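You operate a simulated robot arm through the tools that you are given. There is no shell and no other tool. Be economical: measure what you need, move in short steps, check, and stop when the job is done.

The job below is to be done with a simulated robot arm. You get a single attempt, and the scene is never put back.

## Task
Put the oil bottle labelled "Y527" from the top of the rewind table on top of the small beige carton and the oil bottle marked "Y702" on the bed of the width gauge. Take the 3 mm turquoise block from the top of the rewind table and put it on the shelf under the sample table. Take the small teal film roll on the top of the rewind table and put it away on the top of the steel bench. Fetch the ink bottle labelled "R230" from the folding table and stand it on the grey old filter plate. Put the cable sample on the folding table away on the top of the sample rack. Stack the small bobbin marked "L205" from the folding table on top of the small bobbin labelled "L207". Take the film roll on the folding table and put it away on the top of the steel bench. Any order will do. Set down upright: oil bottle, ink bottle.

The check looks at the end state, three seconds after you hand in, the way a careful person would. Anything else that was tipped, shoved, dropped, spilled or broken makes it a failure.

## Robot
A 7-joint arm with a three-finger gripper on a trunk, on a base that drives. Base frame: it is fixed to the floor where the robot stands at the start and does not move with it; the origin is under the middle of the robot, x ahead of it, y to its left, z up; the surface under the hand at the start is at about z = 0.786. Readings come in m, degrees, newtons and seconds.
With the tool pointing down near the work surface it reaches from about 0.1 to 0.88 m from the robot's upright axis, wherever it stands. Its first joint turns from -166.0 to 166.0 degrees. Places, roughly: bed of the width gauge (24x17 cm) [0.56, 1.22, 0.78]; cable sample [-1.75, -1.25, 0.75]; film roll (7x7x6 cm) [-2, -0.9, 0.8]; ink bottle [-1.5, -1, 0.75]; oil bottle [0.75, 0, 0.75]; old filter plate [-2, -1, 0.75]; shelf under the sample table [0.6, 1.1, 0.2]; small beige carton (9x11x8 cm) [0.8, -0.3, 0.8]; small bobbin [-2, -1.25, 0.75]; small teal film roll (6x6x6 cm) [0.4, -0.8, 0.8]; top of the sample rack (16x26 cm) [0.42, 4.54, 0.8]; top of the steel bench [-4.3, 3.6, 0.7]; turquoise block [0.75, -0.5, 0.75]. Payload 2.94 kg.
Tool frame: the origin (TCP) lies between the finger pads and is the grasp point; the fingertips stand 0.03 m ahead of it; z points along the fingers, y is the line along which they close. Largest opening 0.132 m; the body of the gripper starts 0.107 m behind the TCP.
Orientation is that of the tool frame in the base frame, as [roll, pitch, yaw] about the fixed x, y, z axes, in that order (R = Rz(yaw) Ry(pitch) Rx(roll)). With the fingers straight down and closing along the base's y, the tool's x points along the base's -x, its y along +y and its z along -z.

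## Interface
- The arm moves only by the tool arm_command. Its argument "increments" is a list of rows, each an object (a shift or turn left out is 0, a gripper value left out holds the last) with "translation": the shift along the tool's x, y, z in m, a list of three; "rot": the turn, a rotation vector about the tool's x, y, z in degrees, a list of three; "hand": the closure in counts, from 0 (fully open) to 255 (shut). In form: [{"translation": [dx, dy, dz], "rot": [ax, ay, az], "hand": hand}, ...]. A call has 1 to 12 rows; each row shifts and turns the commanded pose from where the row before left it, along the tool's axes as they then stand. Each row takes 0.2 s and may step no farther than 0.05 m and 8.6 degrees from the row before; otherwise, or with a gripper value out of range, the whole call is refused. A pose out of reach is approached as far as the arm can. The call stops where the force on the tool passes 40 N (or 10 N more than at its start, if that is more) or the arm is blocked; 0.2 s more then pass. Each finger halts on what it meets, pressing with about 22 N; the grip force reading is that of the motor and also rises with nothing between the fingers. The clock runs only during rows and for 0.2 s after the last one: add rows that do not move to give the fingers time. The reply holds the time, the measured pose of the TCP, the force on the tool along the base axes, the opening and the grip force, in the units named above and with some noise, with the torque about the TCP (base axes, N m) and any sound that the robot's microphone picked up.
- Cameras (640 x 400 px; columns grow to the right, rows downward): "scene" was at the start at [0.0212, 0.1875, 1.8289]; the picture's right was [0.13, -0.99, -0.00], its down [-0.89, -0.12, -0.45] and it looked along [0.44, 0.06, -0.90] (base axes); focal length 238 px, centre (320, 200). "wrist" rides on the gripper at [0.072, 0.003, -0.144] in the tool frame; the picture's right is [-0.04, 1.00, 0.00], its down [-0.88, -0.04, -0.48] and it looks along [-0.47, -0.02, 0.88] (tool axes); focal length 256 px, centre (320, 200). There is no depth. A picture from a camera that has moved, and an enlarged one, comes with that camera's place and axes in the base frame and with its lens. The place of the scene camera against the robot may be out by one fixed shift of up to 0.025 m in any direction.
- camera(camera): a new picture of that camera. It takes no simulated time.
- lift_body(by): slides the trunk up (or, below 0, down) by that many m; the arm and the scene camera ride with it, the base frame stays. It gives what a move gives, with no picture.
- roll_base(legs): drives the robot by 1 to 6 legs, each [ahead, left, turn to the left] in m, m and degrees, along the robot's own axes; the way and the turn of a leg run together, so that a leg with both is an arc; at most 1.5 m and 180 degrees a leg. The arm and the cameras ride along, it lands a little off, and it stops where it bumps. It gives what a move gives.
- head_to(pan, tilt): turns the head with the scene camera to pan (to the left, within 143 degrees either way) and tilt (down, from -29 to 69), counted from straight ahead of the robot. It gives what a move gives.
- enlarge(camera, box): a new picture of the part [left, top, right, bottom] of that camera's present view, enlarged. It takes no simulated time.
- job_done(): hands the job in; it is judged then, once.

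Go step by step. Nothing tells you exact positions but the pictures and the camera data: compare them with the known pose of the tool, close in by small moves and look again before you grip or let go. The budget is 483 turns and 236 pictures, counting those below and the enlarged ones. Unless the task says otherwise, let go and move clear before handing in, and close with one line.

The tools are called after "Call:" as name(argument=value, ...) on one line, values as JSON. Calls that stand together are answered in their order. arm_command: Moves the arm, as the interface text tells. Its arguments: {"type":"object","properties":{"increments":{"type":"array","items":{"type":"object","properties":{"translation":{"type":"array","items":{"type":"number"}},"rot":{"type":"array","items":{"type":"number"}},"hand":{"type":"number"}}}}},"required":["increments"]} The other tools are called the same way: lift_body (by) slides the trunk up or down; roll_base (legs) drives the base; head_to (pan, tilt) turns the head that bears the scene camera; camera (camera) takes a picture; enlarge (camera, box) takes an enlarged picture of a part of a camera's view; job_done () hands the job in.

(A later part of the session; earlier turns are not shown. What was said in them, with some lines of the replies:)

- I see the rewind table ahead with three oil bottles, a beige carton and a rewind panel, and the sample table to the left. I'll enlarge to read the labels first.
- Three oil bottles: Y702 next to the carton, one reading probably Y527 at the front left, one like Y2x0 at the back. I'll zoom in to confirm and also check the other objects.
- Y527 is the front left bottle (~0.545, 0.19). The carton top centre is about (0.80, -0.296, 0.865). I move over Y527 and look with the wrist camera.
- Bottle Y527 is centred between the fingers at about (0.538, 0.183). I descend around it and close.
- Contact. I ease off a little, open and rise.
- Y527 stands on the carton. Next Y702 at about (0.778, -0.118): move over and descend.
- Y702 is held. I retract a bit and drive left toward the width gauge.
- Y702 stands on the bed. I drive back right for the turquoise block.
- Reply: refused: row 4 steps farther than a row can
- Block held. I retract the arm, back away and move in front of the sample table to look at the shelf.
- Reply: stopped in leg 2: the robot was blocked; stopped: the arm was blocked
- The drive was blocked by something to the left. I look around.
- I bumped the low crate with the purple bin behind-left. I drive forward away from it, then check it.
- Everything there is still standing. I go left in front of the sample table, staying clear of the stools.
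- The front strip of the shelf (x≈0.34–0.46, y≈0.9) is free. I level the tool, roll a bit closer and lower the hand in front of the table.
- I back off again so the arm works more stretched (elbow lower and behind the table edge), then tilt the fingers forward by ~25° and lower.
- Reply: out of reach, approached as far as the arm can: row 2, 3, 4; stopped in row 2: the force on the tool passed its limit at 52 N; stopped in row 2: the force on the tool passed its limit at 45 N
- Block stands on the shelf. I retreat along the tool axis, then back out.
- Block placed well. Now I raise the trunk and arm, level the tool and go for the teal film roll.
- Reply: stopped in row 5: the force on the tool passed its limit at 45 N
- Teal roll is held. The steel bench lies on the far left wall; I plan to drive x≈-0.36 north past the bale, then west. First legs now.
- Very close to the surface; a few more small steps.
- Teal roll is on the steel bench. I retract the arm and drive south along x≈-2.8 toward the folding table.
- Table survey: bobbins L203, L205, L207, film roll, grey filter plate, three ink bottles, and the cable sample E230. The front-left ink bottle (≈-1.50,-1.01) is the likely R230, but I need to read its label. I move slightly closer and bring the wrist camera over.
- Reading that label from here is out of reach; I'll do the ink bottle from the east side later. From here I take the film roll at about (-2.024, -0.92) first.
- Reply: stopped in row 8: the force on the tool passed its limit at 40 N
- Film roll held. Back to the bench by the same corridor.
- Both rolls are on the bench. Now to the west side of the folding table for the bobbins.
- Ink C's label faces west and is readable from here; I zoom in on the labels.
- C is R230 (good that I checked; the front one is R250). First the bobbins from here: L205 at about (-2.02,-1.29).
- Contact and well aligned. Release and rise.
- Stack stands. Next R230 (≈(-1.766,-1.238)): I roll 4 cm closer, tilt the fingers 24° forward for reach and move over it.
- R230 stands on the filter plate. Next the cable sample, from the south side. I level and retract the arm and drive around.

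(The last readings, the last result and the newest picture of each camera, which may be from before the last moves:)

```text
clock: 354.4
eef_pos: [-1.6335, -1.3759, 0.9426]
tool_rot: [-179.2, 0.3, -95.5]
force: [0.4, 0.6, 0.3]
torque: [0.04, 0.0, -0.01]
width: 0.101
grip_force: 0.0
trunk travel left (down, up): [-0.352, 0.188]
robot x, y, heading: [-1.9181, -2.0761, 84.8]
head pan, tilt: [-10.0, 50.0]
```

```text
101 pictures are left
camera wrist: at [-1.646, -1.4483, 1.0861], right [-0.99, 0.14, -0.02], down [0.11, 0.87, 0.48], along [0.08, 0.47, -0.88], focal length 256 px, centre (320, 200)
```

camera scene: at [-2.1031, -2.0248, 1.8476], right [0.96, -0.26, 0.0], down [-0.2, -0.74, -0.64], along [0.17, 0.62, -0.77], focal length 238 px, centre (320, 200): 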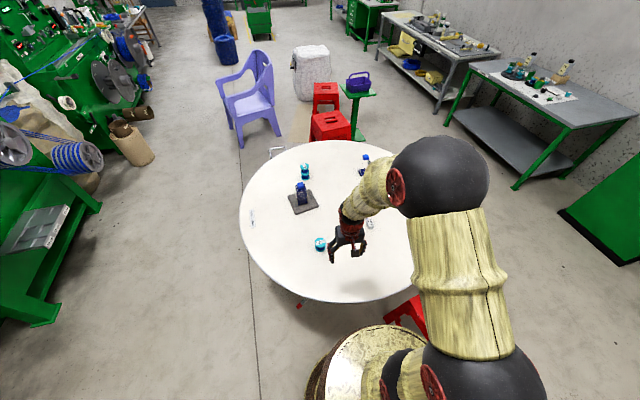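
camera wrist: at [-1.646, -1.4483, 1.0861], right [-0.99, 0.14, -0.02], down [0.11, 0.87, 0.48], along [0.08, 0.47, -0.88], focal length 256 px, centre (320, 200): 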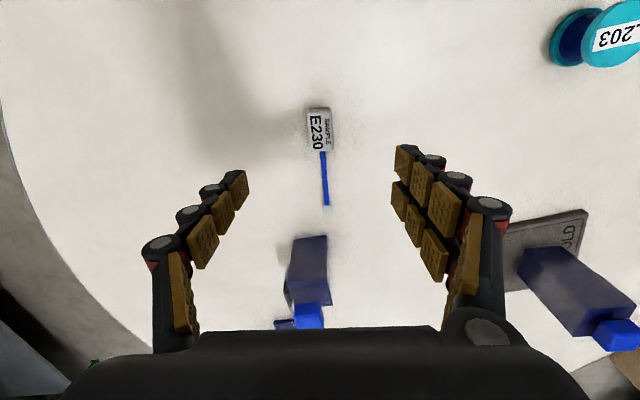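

Call:
arm_command(increments=[{"translation": [0, -0.004, 0.04], "hand": 140}, {"translation": [0, 0, 0.04]}, {"translation": [0, 0, 0.035]}, {"translation": [0, 0, 0.025]}, {}])

Call:
camera(camera="wrist")

```text
clock: 355.6
eef_pos: [-1.6284, -1.3786, 0.8041]
tool_rot: [-179.1, 0.3, -95.5]
force: [0.4, 1.3, 0.3]
torque: [0.0, -0.01, 0.0]
width: 0.0593
grip_force: 0.1
trunk travel left (down, up): [-0.352, 0.188]
robot x, y, heading: [-1.9192, -2.0779, 84.6]
head pan, tilt: [-10.0, 50.0]
```

```text
100 pictures are left
camera wrist: at [-1.6408, -1.4491, 0.9458], right [-0.99, 0.14, -0.02], down [0.11, 0.87, 0.48], along [0.08, 0.47, -0.88], focal length 256 px, centre (320, 200)
```

wrist: 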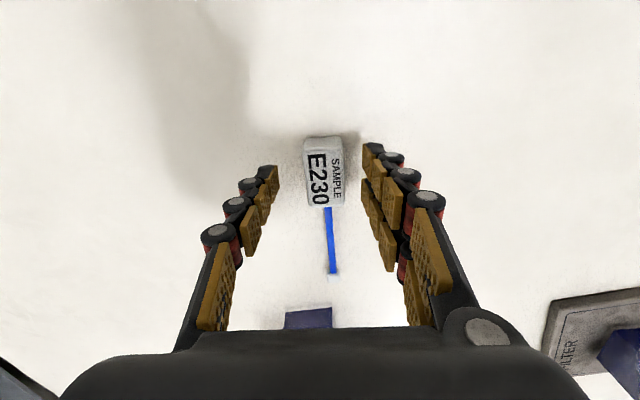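

Call:
arm_command(increments=[{"translation": [-0.003, 0.002, 0.018]}, {"translation": [0, 0, 0.01]}, {}, {"hand": 255}, {}, {}, {}])

Call:
arm_command(increments=[{"translation": [0, 0, -0.015]}, {"translation": [0, 0, -0.04]}, {"translation": [0, 0, -0.045]}, {"translation": [0, 0, -0.045]}, {"translation": [0, 0, -0.045]}, {"translation": [0, 0, -0.045]}, {}])

Call:
camera(camera="wrist")

Call:
camera(camera="scene")

```text
clock: 357.2
eef_pos: [-1.6286, -1.3747, 0.7759]
tool_rot: [-179.1, 0.4, -95.5]
force: [0.0, -1.2, -0.3]
torque: [0.04, 0.01, 0.04]
width: 0.0297
grip_force: 22.0
trunk travel left (down, up): [-0.352, 0.188]
robot x, y, heading: [-1.9205, -2.0767, 84.5]
head pan, tilt: [-10.0, 50.0]
```

```text
clock: 358.8
eef_pos: [-1.6334, -1.3766, 1.0112]
tool_rot: [-179.0, 0.1, -95.6]
force: [-0.5, 0.7, -0.4]
torque: [-0.01, 0.01, -0.05]
width: 0.0294
grip_force: 22.2
trunk travel left (down, up): [-0.352, 0.188]
robot x, y, heading: [-1.9239, -2.0781, 84.7]
head pan, tilt: [-10.0, 50.0]
```

```text
99 pictures are left
camera wrist: at [-1.6456, -1.4479, 1.1529], right [-0.99, 0.14, -0.01], down [0.12, 0.87, 0.48], along [0.08, 0.47, -0.88], focal length 256 px, centre (320, 200)
```

wrist: 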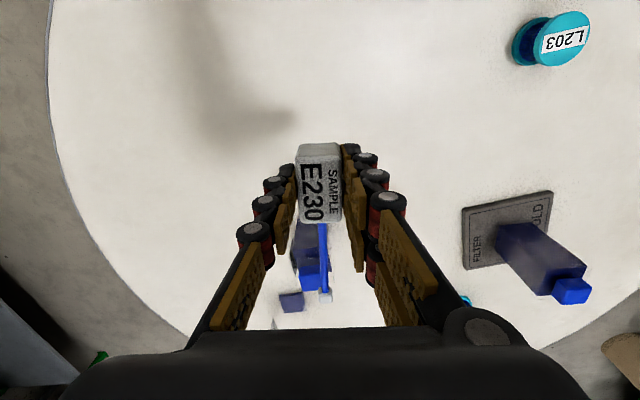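

```text
98 pictures are left
camera scene: at [-2.1027, -2.0242, 1.8476], right [0.96, -0.26, 0.0], down [-0.2, -0.74, -0.64], along [0.17, 0.62, -0.77], focal length 238 px, centre (320, 200)
```

scene: 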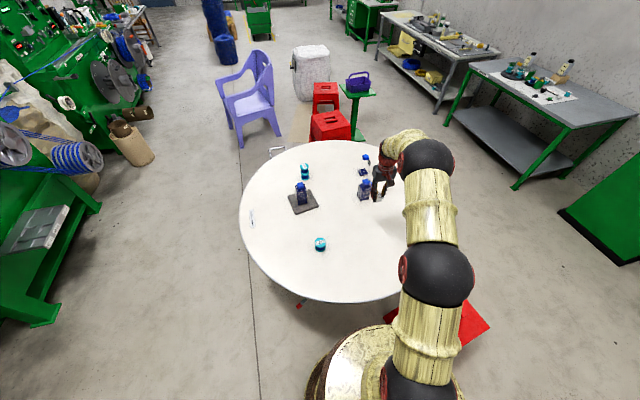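

Cable sample held. I retract, turn east, and go south around the stool, then north along x≈-0.45.

Call:
arm_command(increments=[{"translation": [0.035, 0.025, -0.01]}, {"translation": [0.035, 0.025, -0.01]}, {"translation": [0.035, 0.025, -0.01]}, {"translation": [0.035, 0.025, 0]}, {"translation": [0.035, 0.025, 0]}, {"translation": [0.035, 0.025, 0]}, {"translation": [0.035, 0.025, 0]}, {"translation": [0.035, 0.025, 0]}, {}])

Call:
roll_base(legs=[[0, 0, -85], [0, -0.4, 0], [1.45, 0, 0]])

```text
clock: 360.8
eef_pos: [-1.8613, -1.6339, 1.0362]
tool_rot: [-179.2, 0.3, -95.5]
force: [-0.2, 0.3, -0.2]
torque: [0.02, 0.0, -0.01]
width: 0.0294
grip_force: 21.3
trunk travel left (down, up): [-0.352, 0.188]
robot x, y, heading: [-1.9186, -2.0771, 84.7]
head pan, tilt: [-10.0, 50.0]
```

```text
clock: 373.8
eef_pos: [-0.0248, -2.5094, 1.0372]
tool_rot: [-179.2, 0.3, 179.4]
force: [-0.6, 0.2, -1.8]
torque: [0.0, 0.07, -0.03]
width: 0.0295
grip_force: 21.9
trunk travel left (down, up): [-0.352, 0.188]
robot x, y, heading: [-0.4697, -2.4858, -0.3]
head pan, tilt: [-10.0, 50.0]
```

Call:
roll_base(legs=[[0, 1.5, 0.2], [0, 1.5, 0]])

Call:
roll_base(legs=[[0, 1.5, 0]])

```text
clock: 388.3
eef_pos: [0.0301, 0.4942, 1.037]
tool_rot: [-179.1, 0.3, 178.1]
force: [0.1, 1.7, -1.9]
torque: [-0.01, 0.04, 0.03]
width: 0.0294
grip_force: 21.8
trunk travel left (down, up): [-0.352, 0.188]
robot x, y, heading: [-0.4164, 0.5294, -1.6]
head pan, tilt: [-10.0, 50.0]
```

```text
clock: 395.8
eef_pos: [0.0784, 2.0027, 1.0359]
tool_rot: [-179.2, 0.3, 177.8]
force: [0.2, 0.3, -1.0]
torque: [0.0, 0.01, 0.0]
width: 0.0295
grip_force: 22.0
trunk travel left (down, up): [-0.352, 0.188]
robot x, y, heading: [-0.3675, 2.0376, -2.0]
head pan, tilt: [-10.0, 50.0]
```

Call:
roll_base(legs=[[0, 0, 2.2], [-0.1, 1.2, 0]])

Call:
head_to(pan=45, tilt=35)

Call:
camera(camera="scene")

```text
clock: 402.2
eef_pos: [-0.0216, 3.2143, 1.037]
tool_rot: [-179.1, 0.3, 179.7]
force: [-0.3, -0.4, -0.6]
torque: [-0.02, 0.0, 0.02]
width: 0.0294
grip_force: 22.0
trunk travel left (down, up): [-0.352, 0.188]
robot x, y, heading: [-0.4704, 3.2309, 0.0]
head pan, tilt: [-10.0, 50.0]
```

```text
clock: 403.5
eef_pos: [-0.0216, 3.2125, 1.0367]
tool_rot: [-179.1, 0.3, 179.7]
force: [0.4, -0.8, -1.4]
torque: [-0.01, -0.01, -0.03]
width: 0.0293
grip_force: 21.8
trunk travel left (down, up): [-0.352, 0.188]
robot x, y, heading: [-0.468, 3.2321, -0.3]
head pan, tilt: [45.0, 35.0]
```

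```text
97 pictures are left
camera scene: at [-0.4452, 3.4756, 1.8694], right [0.71, -0.71, 0.0], down [-0.41, -0.4, -0.82], along [0.58, 0.58, -0.57], focal length 238 px, centre (320, 200)
```

scene: 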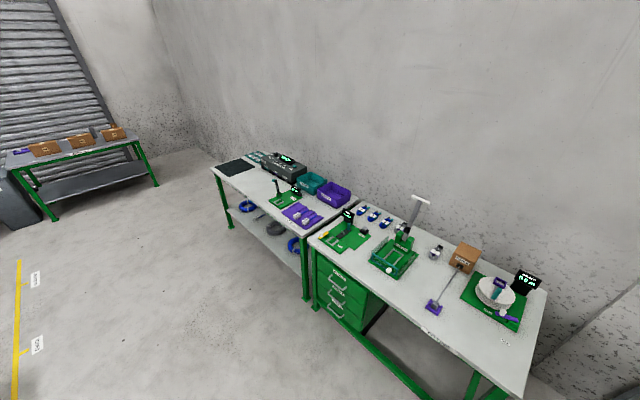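

Call:
enlarge(camera="scene", box=[210, 140, 420, 280])

```text
2.86 times, centred on (315, 210) of scene
camera zoom: at [-0.4452, 3.4756, 1.8694], right [0.71, -0.71, 0.0], down [-0.41, -0.4, -0.82], along [0.58, 0.58, -0.57], focal length 680 px, centre (334, 171)
```

zoom: 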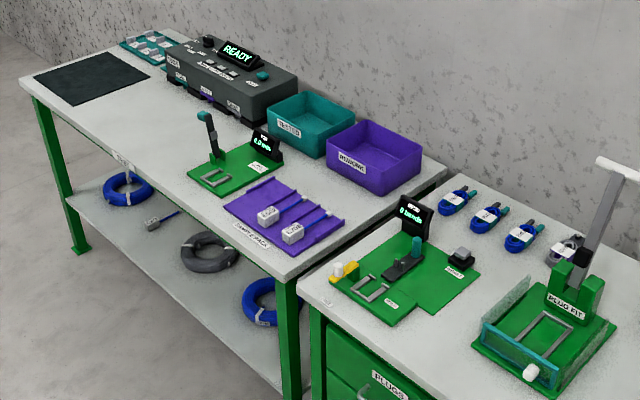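

The sample rack is the purple rack with slots, holding two samples with their blocks at the front. I drive up to it.

Call:
roll_base(legs=[[0.1, 1.3, 0]])

Call:
head_to(pan=0, tilt=60)

Call:
camera(camera="scene")

Call:
camera(camera="wrist")

```text
clock: 410.0
eef_pos: [0.0763, 4.5137, 1.0358]
tool_rot: [-179.1, 0.3, -180.0]
force: [0.3, -0.3, 0.0]
torque: [-0.02, -0.01, -0.03]
width: 0.0295
grip_force: 21.8
trunk travel left (down, up): [-0.352, 0.188]
robot x, y, heading: [-0.3706, 4.5372, 0.0]
head pan, tilt: [45.0, 35.0]
```

```text
clock: 411.1
eef_pos: [0.0775, 4.5134, 1.0361]
tool_rot: [-179.0, 0.3, 179.9]
force: [0.2, 0.8, -1.7]
torque: [-0.02, 0.01, 0.01]
width: 0.0298
grip_force: 21.8
trunk travel left (down, up): [-0.352, 0.188]
robot x, y, heading: [-0.3699, 4.5315, 0.3]
head pan, tilt: [0.0, 60.0]
```

```text
95 pictures are left
camera scene: at [-0.344, 4.7105, 1.8351], right [0.0, -1.0, 0.0], down [-0.87, 0.0, -0.5], along [0.5, 0.0, -0.87], focal length 238 px, centre (320, 200)
```

scene: 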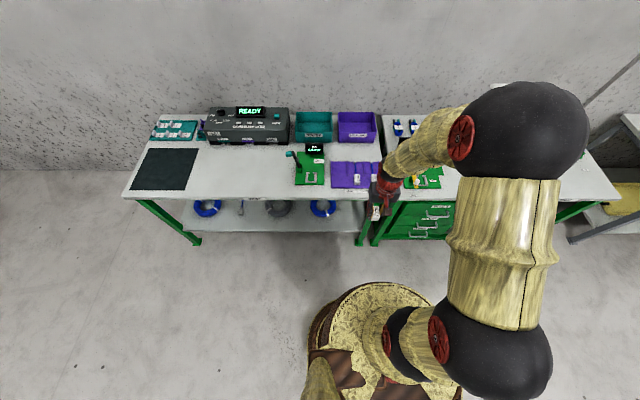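

```text
94 pictures are left
camera wrist: at [0.0044, 4.5189, 1.1792], right [0.04, 1.0, -0.02], down [0.88, -0.03, 0.48], along [0.48, -0.03, -0.88], focal length 256 px, centre (320, 200)
```

wrist: 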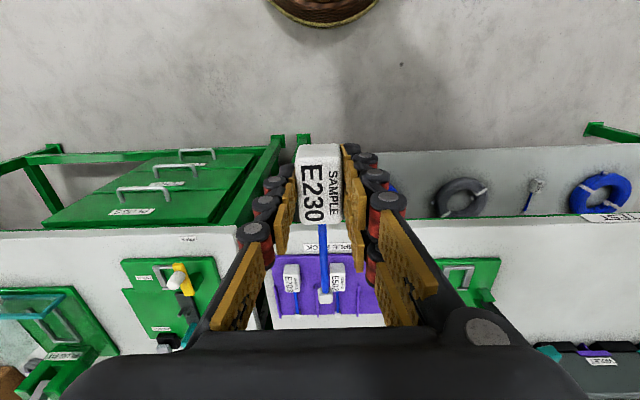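

Call:
arm_command(increments=[{"translation": [0, -0.045, 0]}, {"translation": [0, -0.045, 0]}, {"translation": [0, -0.045, 0]}, {"translation": [0, -0.045, 0]}, {"translation": [0, -0.045, 0]}, {}])

Call:
enlarge(camera="scene", box=[320, 140, 400, 200])

Call:
enlarge(camera="wrist", box=[300, 200, 560, 330])

```text
clock: 412.5
eef_pos: [0.0783, 4.288, 1.0421]
tool_rot: [-179.1, 0.3, 180.0]
force: [-0.1, 0.3, -1.2]
torque: [0.0, 0.02, -0.01]
width: 0.0293
grip_force: 22.5
trunk travel left (down, up): [-0.352, 0.188]
robot x, y, heading: [-0.3689, 4.532, 0.4]
head pan, tilt: [0.0, 60.0]
```

```text
6.67 times, centred on (360, 170) of scene
camera zoom: at [-0.3441, 4.7103, 1.8351], right [0.0, -1.0, 0.0], down [-0.87, 0.0, -0.5], along [0.5, 0.0, -0.87], focal length 1588 px, centre (53, 400)
```

zoom: 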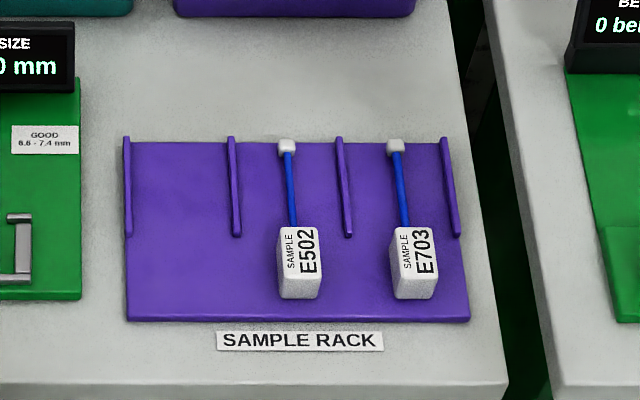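

```text
2.46 times, centred on (430, 265) of wrist
camera zoom: at [0.0049, 4.2944, 1.1832], right [0.04, 1.0, -0.02], down [0.88, -0.03, 0.48], along [0.48, -0.03, -0.88], focal length 630 px, centre (49, 40)
```

zoom: 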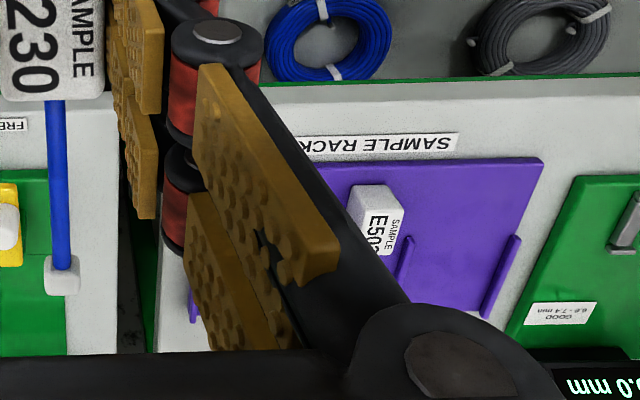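

The north slot is free: target block centre about (0.386, 4.624), cable pointing back like the others. I move over it.

Call:
arm_command(increments=[{"translation": [-0.0308, 0.0336, 0]}, {"translation": [-0.0308, 0.0336, 0]}, {"translation": [-0.0308, 0.0336, 0]}, {"translation": [-0.0308, 0.0336, 0]}, {"translation": [-0.0308, 0.0336, 0]}, {"translation": [-0.0308, 0.0336, 0]}, {"translation": [-0.0308, 0.0336, 0]}, {"translation": [-0.0308, 0.0336, 0]}, {"translation": [-0.0308, 0.0336, 0]}, {"translation": [-0.0308, 0.0336, 0]}, {}])

Call:
arm_command(increments=[{"translation": [0, 0, 0.045]}, {"translation": [0, 0, 0.045]}, {"translation": [0, 0, 0.045]}, {"translation": [0, 0, 0.03]}, {}])

Call:
camera(camera="wrist")

Call:
enlarge(camera="scene", box=[310, 130, 400, 200])

```text
clock: 414.9
eef_pos: [0.385, 4.6227, 1.0362]
tool_rot: [-179.1, 0.3, -180.0]
force: [0.4, 0.9, -0.8]
torque: [0.0, 0.03, 0.0]
width: 0.0293
grip_force: 21.7
trunk travel left (down, up): [-0.352, 0.188]
robot x, y, heading: [-0.369, 4.5285, 0.6]
head pan, tilt: [0.0, 60.0]
```

```text
clock: 416.1
eef_pos: [0.3874, 4.6203, 0.8712]
tool_rot: [-179.1, 0.4, -179.9]
force: [0.5, -0.1, -1.4]
torque: [-0.03, 0.03, -0.02]
width: 0.0293
grip_force: 22.3
trunk travel left (down, up): [-0.352, 0.188]
robot x, y, heading: [-0.3696, 4.5303, 0.3]
head pan, tilt: [0.0, 60.0]
```

```text
91 pictures are left
camera wrist: at [0.314, 4.6264, 1.0143], right [0.04, 1.0, -0.02], down [0.88, -0.03, 0.48], along [0.48, -0.03, -0.88], focal length 256 px, centre (320, 200)
```

wrist: 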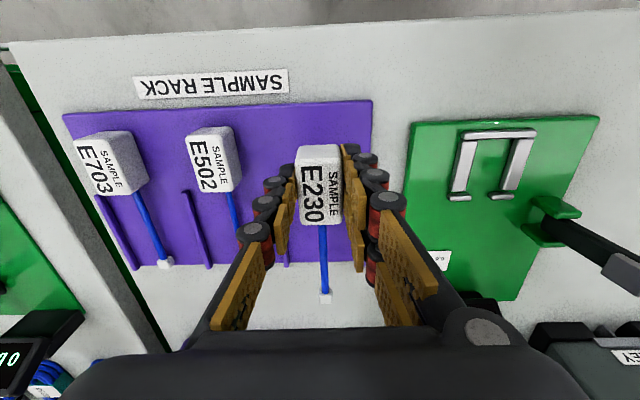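

```text
5.71 times, centred on (355, 165) of scene
camera zoom: at [-0.3439, 4.7105, 1.8351], right [0.0, -1.0, 0.0], down [-0.87, 0.0, -0.5], along [0.5, 0.0, -0.87], focal length 1361 px, centre (120, 400)
```

zoom: 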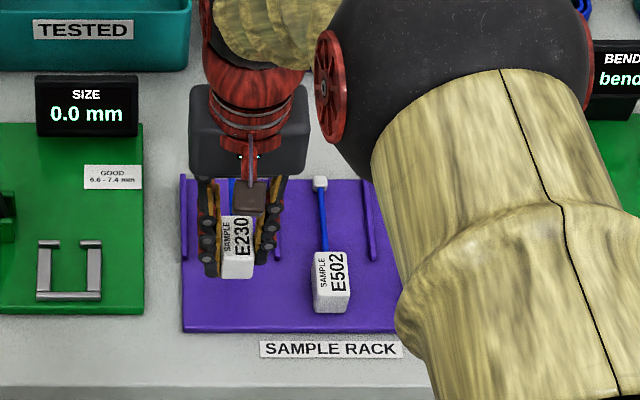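

Call:
arm_command(increments=[{"translation": [0, 0.004, 0.02]}, {"translation": [0, 0, 0.012]}, {"translation": [0, 0, 0.003]}, {}])

Call:
enlarge(camera="scene", box=[320, 140, 380, 190])

Call:
camera(camera="wrist")

```text
clock: 417.1
eef_pos: [0.3865, 4.624, 0.8358]
tool_rot: [-179.1, 0.3, 180.0]
force: [-0.1, -0.1, -2.0]
torque: [-0.03, 0.02, -0.04]
width: 0.0295
grip_force: 22.2
trunk travel left (down, up): [-0.352, 0.188]
robot x, y, heading: [-0.3701, 4.5275, 0.3]
head pan, tilt: [0.0, 60.0]
```

```text
8.00 times, centred on (350, 165) of scene
camera zoom: at [-0.3436, 4.7106, 1.8351], right [0.0, -1.0, 0.0], down [-0.87, 0.0, -0.5], along [0.5, 0.0, -0.87], focal length 1906 px, centre (80, 480)
```

zoom: 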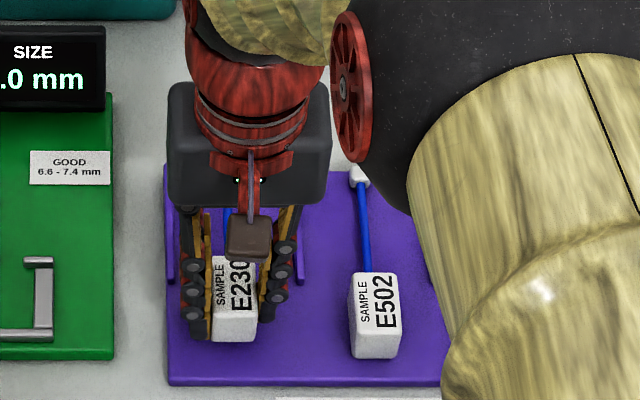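

```text
88 pictures are left
camera wrist: at [0.314, 4.6302, 0.9789], right [0.04, 1.0, -0.02], down [0.88, -0.03, 0.48], along [0.48, -0.03, -0.88], focal length 256 px, centre (320, 200)
```

wrist: 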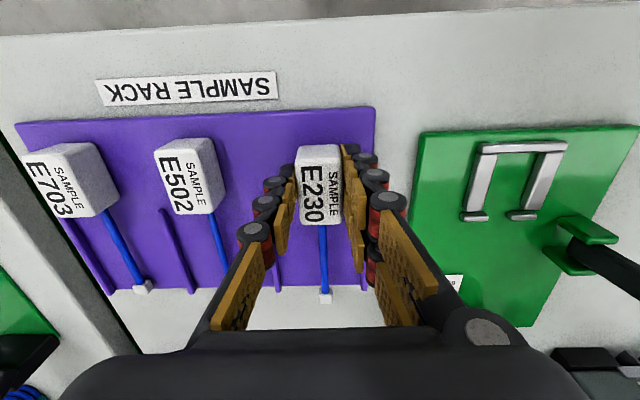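

Call:
arm_command(increments=[{"translation": [0, 0, 0.004]}, {"translation": [0, 0, 0.003]}, {"translation": [0, 0, 0.002]}, {}])

Call:
arm_command(increments=[{"translation": [0, 0, 0.002]}, {"translation": [0, 0, 0.002]}, {}])

Call:
arm_command(increments=[{"translation": [0, 0, 0.002]}, {"translation": [0, 0, 0.002]}, {}])

```text
clock: 418.1
eef_pos: [0.3861, 4.6254, 0.8275]
tool_rot: [-179.1, 0.4, 179.9]
force: [0.4, -0.4, -1.0]
torque: [0.0, 0.07, 0.03]
width: 0.0294
grip_force: 22.1
trunk travel left (down, up): [-0.352, 0.188]
robot x, y, heading: [-0.3672, 4.5293, 0.3]
head pan, tilt: [0.0, 60.0]
```

```text
clock: 418.9
eef_pos: [0.3865, 4.6252, 0.8252]
tool_rot: [-179.1, 0.6, -180.0]
force: [-2.8, 1.1, 13.5]
torque: [0.17, -0.04, 0.01]
width: 0.0293
grip_force: 22.4
trunk travel left (down, up): [-0.352, 0.188]
robot x, y, heading: [-0.3686, 4.5329, 0.2]
head pan, tilt: [0.0, 60.0]
```

```text
clock: 419.7
eef_pos: [0.386, 4.6255, 0.8212]
tool_rot: [-179.1, 0.6, 180.0]
force: [2.4, 2.5, 17.7]
torque: [0.17, -0.07, -0.02]
width: 0.0296
grip_force: 22.4
trunk travel left (down, up): [-0.352, 0.188]
robot x, y, heading: [-0.3656, 4.5314, 0.5]
head pan, tilt: [0.0, 60.0]
```

Call:
arm_command(increments=[{"translation": [0, 0, -0.003]}, {"hand": 200}, {"hand": 145}, {}, {}, {"translation": [0, 0, -0.02]}, {"translation": [0, 0, -0.04]}, {"translation": [0, 0, -0.045]}, {"translation": [0, 0, -0.045]}, {}])

Call:
camera(camera="wrist")

Call:
enlarge(camera="scene", box=[310, 130, 400, 200])

```text
clock: 421.9
eef_pos: [0.3858, 4.6275, 0.9731]
tool_rot: [-179.1, 0.2, -180.0]
force: [-0.5, 0.8, 0.0]
torque: [-0.04, 0.03, 0.0]
width: 0.0571
grip_force: 0.1
trunk travel left (down, up): [-0.352, 0.188]
robot x, y, heading: [-0.3699, 4.5356, 0.5]
head pan, tilt: [0.0, 60.0]
```

```text
87 pictures are left
camera wrist: at [0.3133, 4.6329, 1.1155], right [0.04, 1.0, -0.02], down [0.88, -0.03, 0.48], along [0.48, -0.03, -0.88], focal length 256 px, centre (320, 200)
```

wrist: 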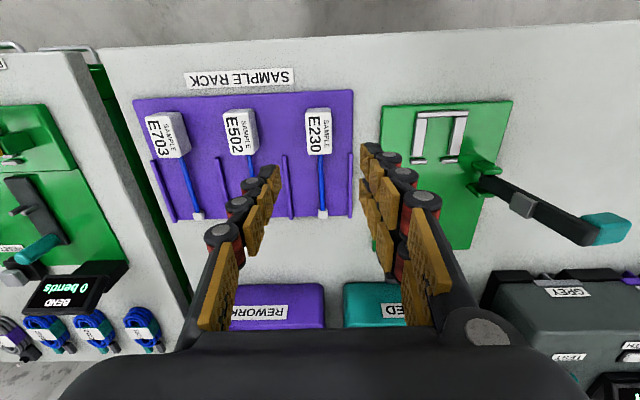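

```text
5.71 times, centred on (355, 165) of scene
camera zoom: at [-0.3435, 4.7105, 1.835], right [0.0, -1.0, 0.0], down [-0.87, 0.0, -0.5], along [0.5, 0.0, -0.87], focal length 1361 px, centre (120, 400)
```

zoom: 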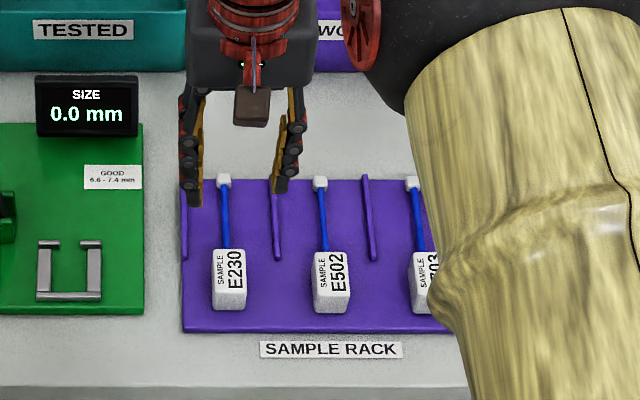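

Everything is placed. I back the hand clear and hand in.

Call:
arm_command(increments=[{"translation": [0, 0, -0.03]}, {"translation": [0.045, 0, -0.01]}, {"translation": [0.045, 0, 0]}, {"translation": [0.045, 0, 0]}, {"translation": [0.045, 0, 0]}, {}])

Call:
job_done()

```text
clock: 423.3
eef_pos: [0.2035, 4.6278, 1.0093]
tool_rot: [-179.1, 0.4, 179.9]
force: [-0.3, 0.3, 0.1]
torque: [0.03, 0.02, 0.0]
width: 0.0571
grip_force: 0.0
trunk travel left (down, up): [-0.352, 0.188]
robot x, y, heading: [-0.3689, 4.5338, 0.4]
head pan, tilt: [0.0, 60.0]
```

```text
The job is handed in.
```

All eight items are in place and I've handed in, but while carrying the block the robot bumped the low green table with the purple bin: it and the nearby red stool still stand, though the table may have shifted, since I had no earlier view of it.
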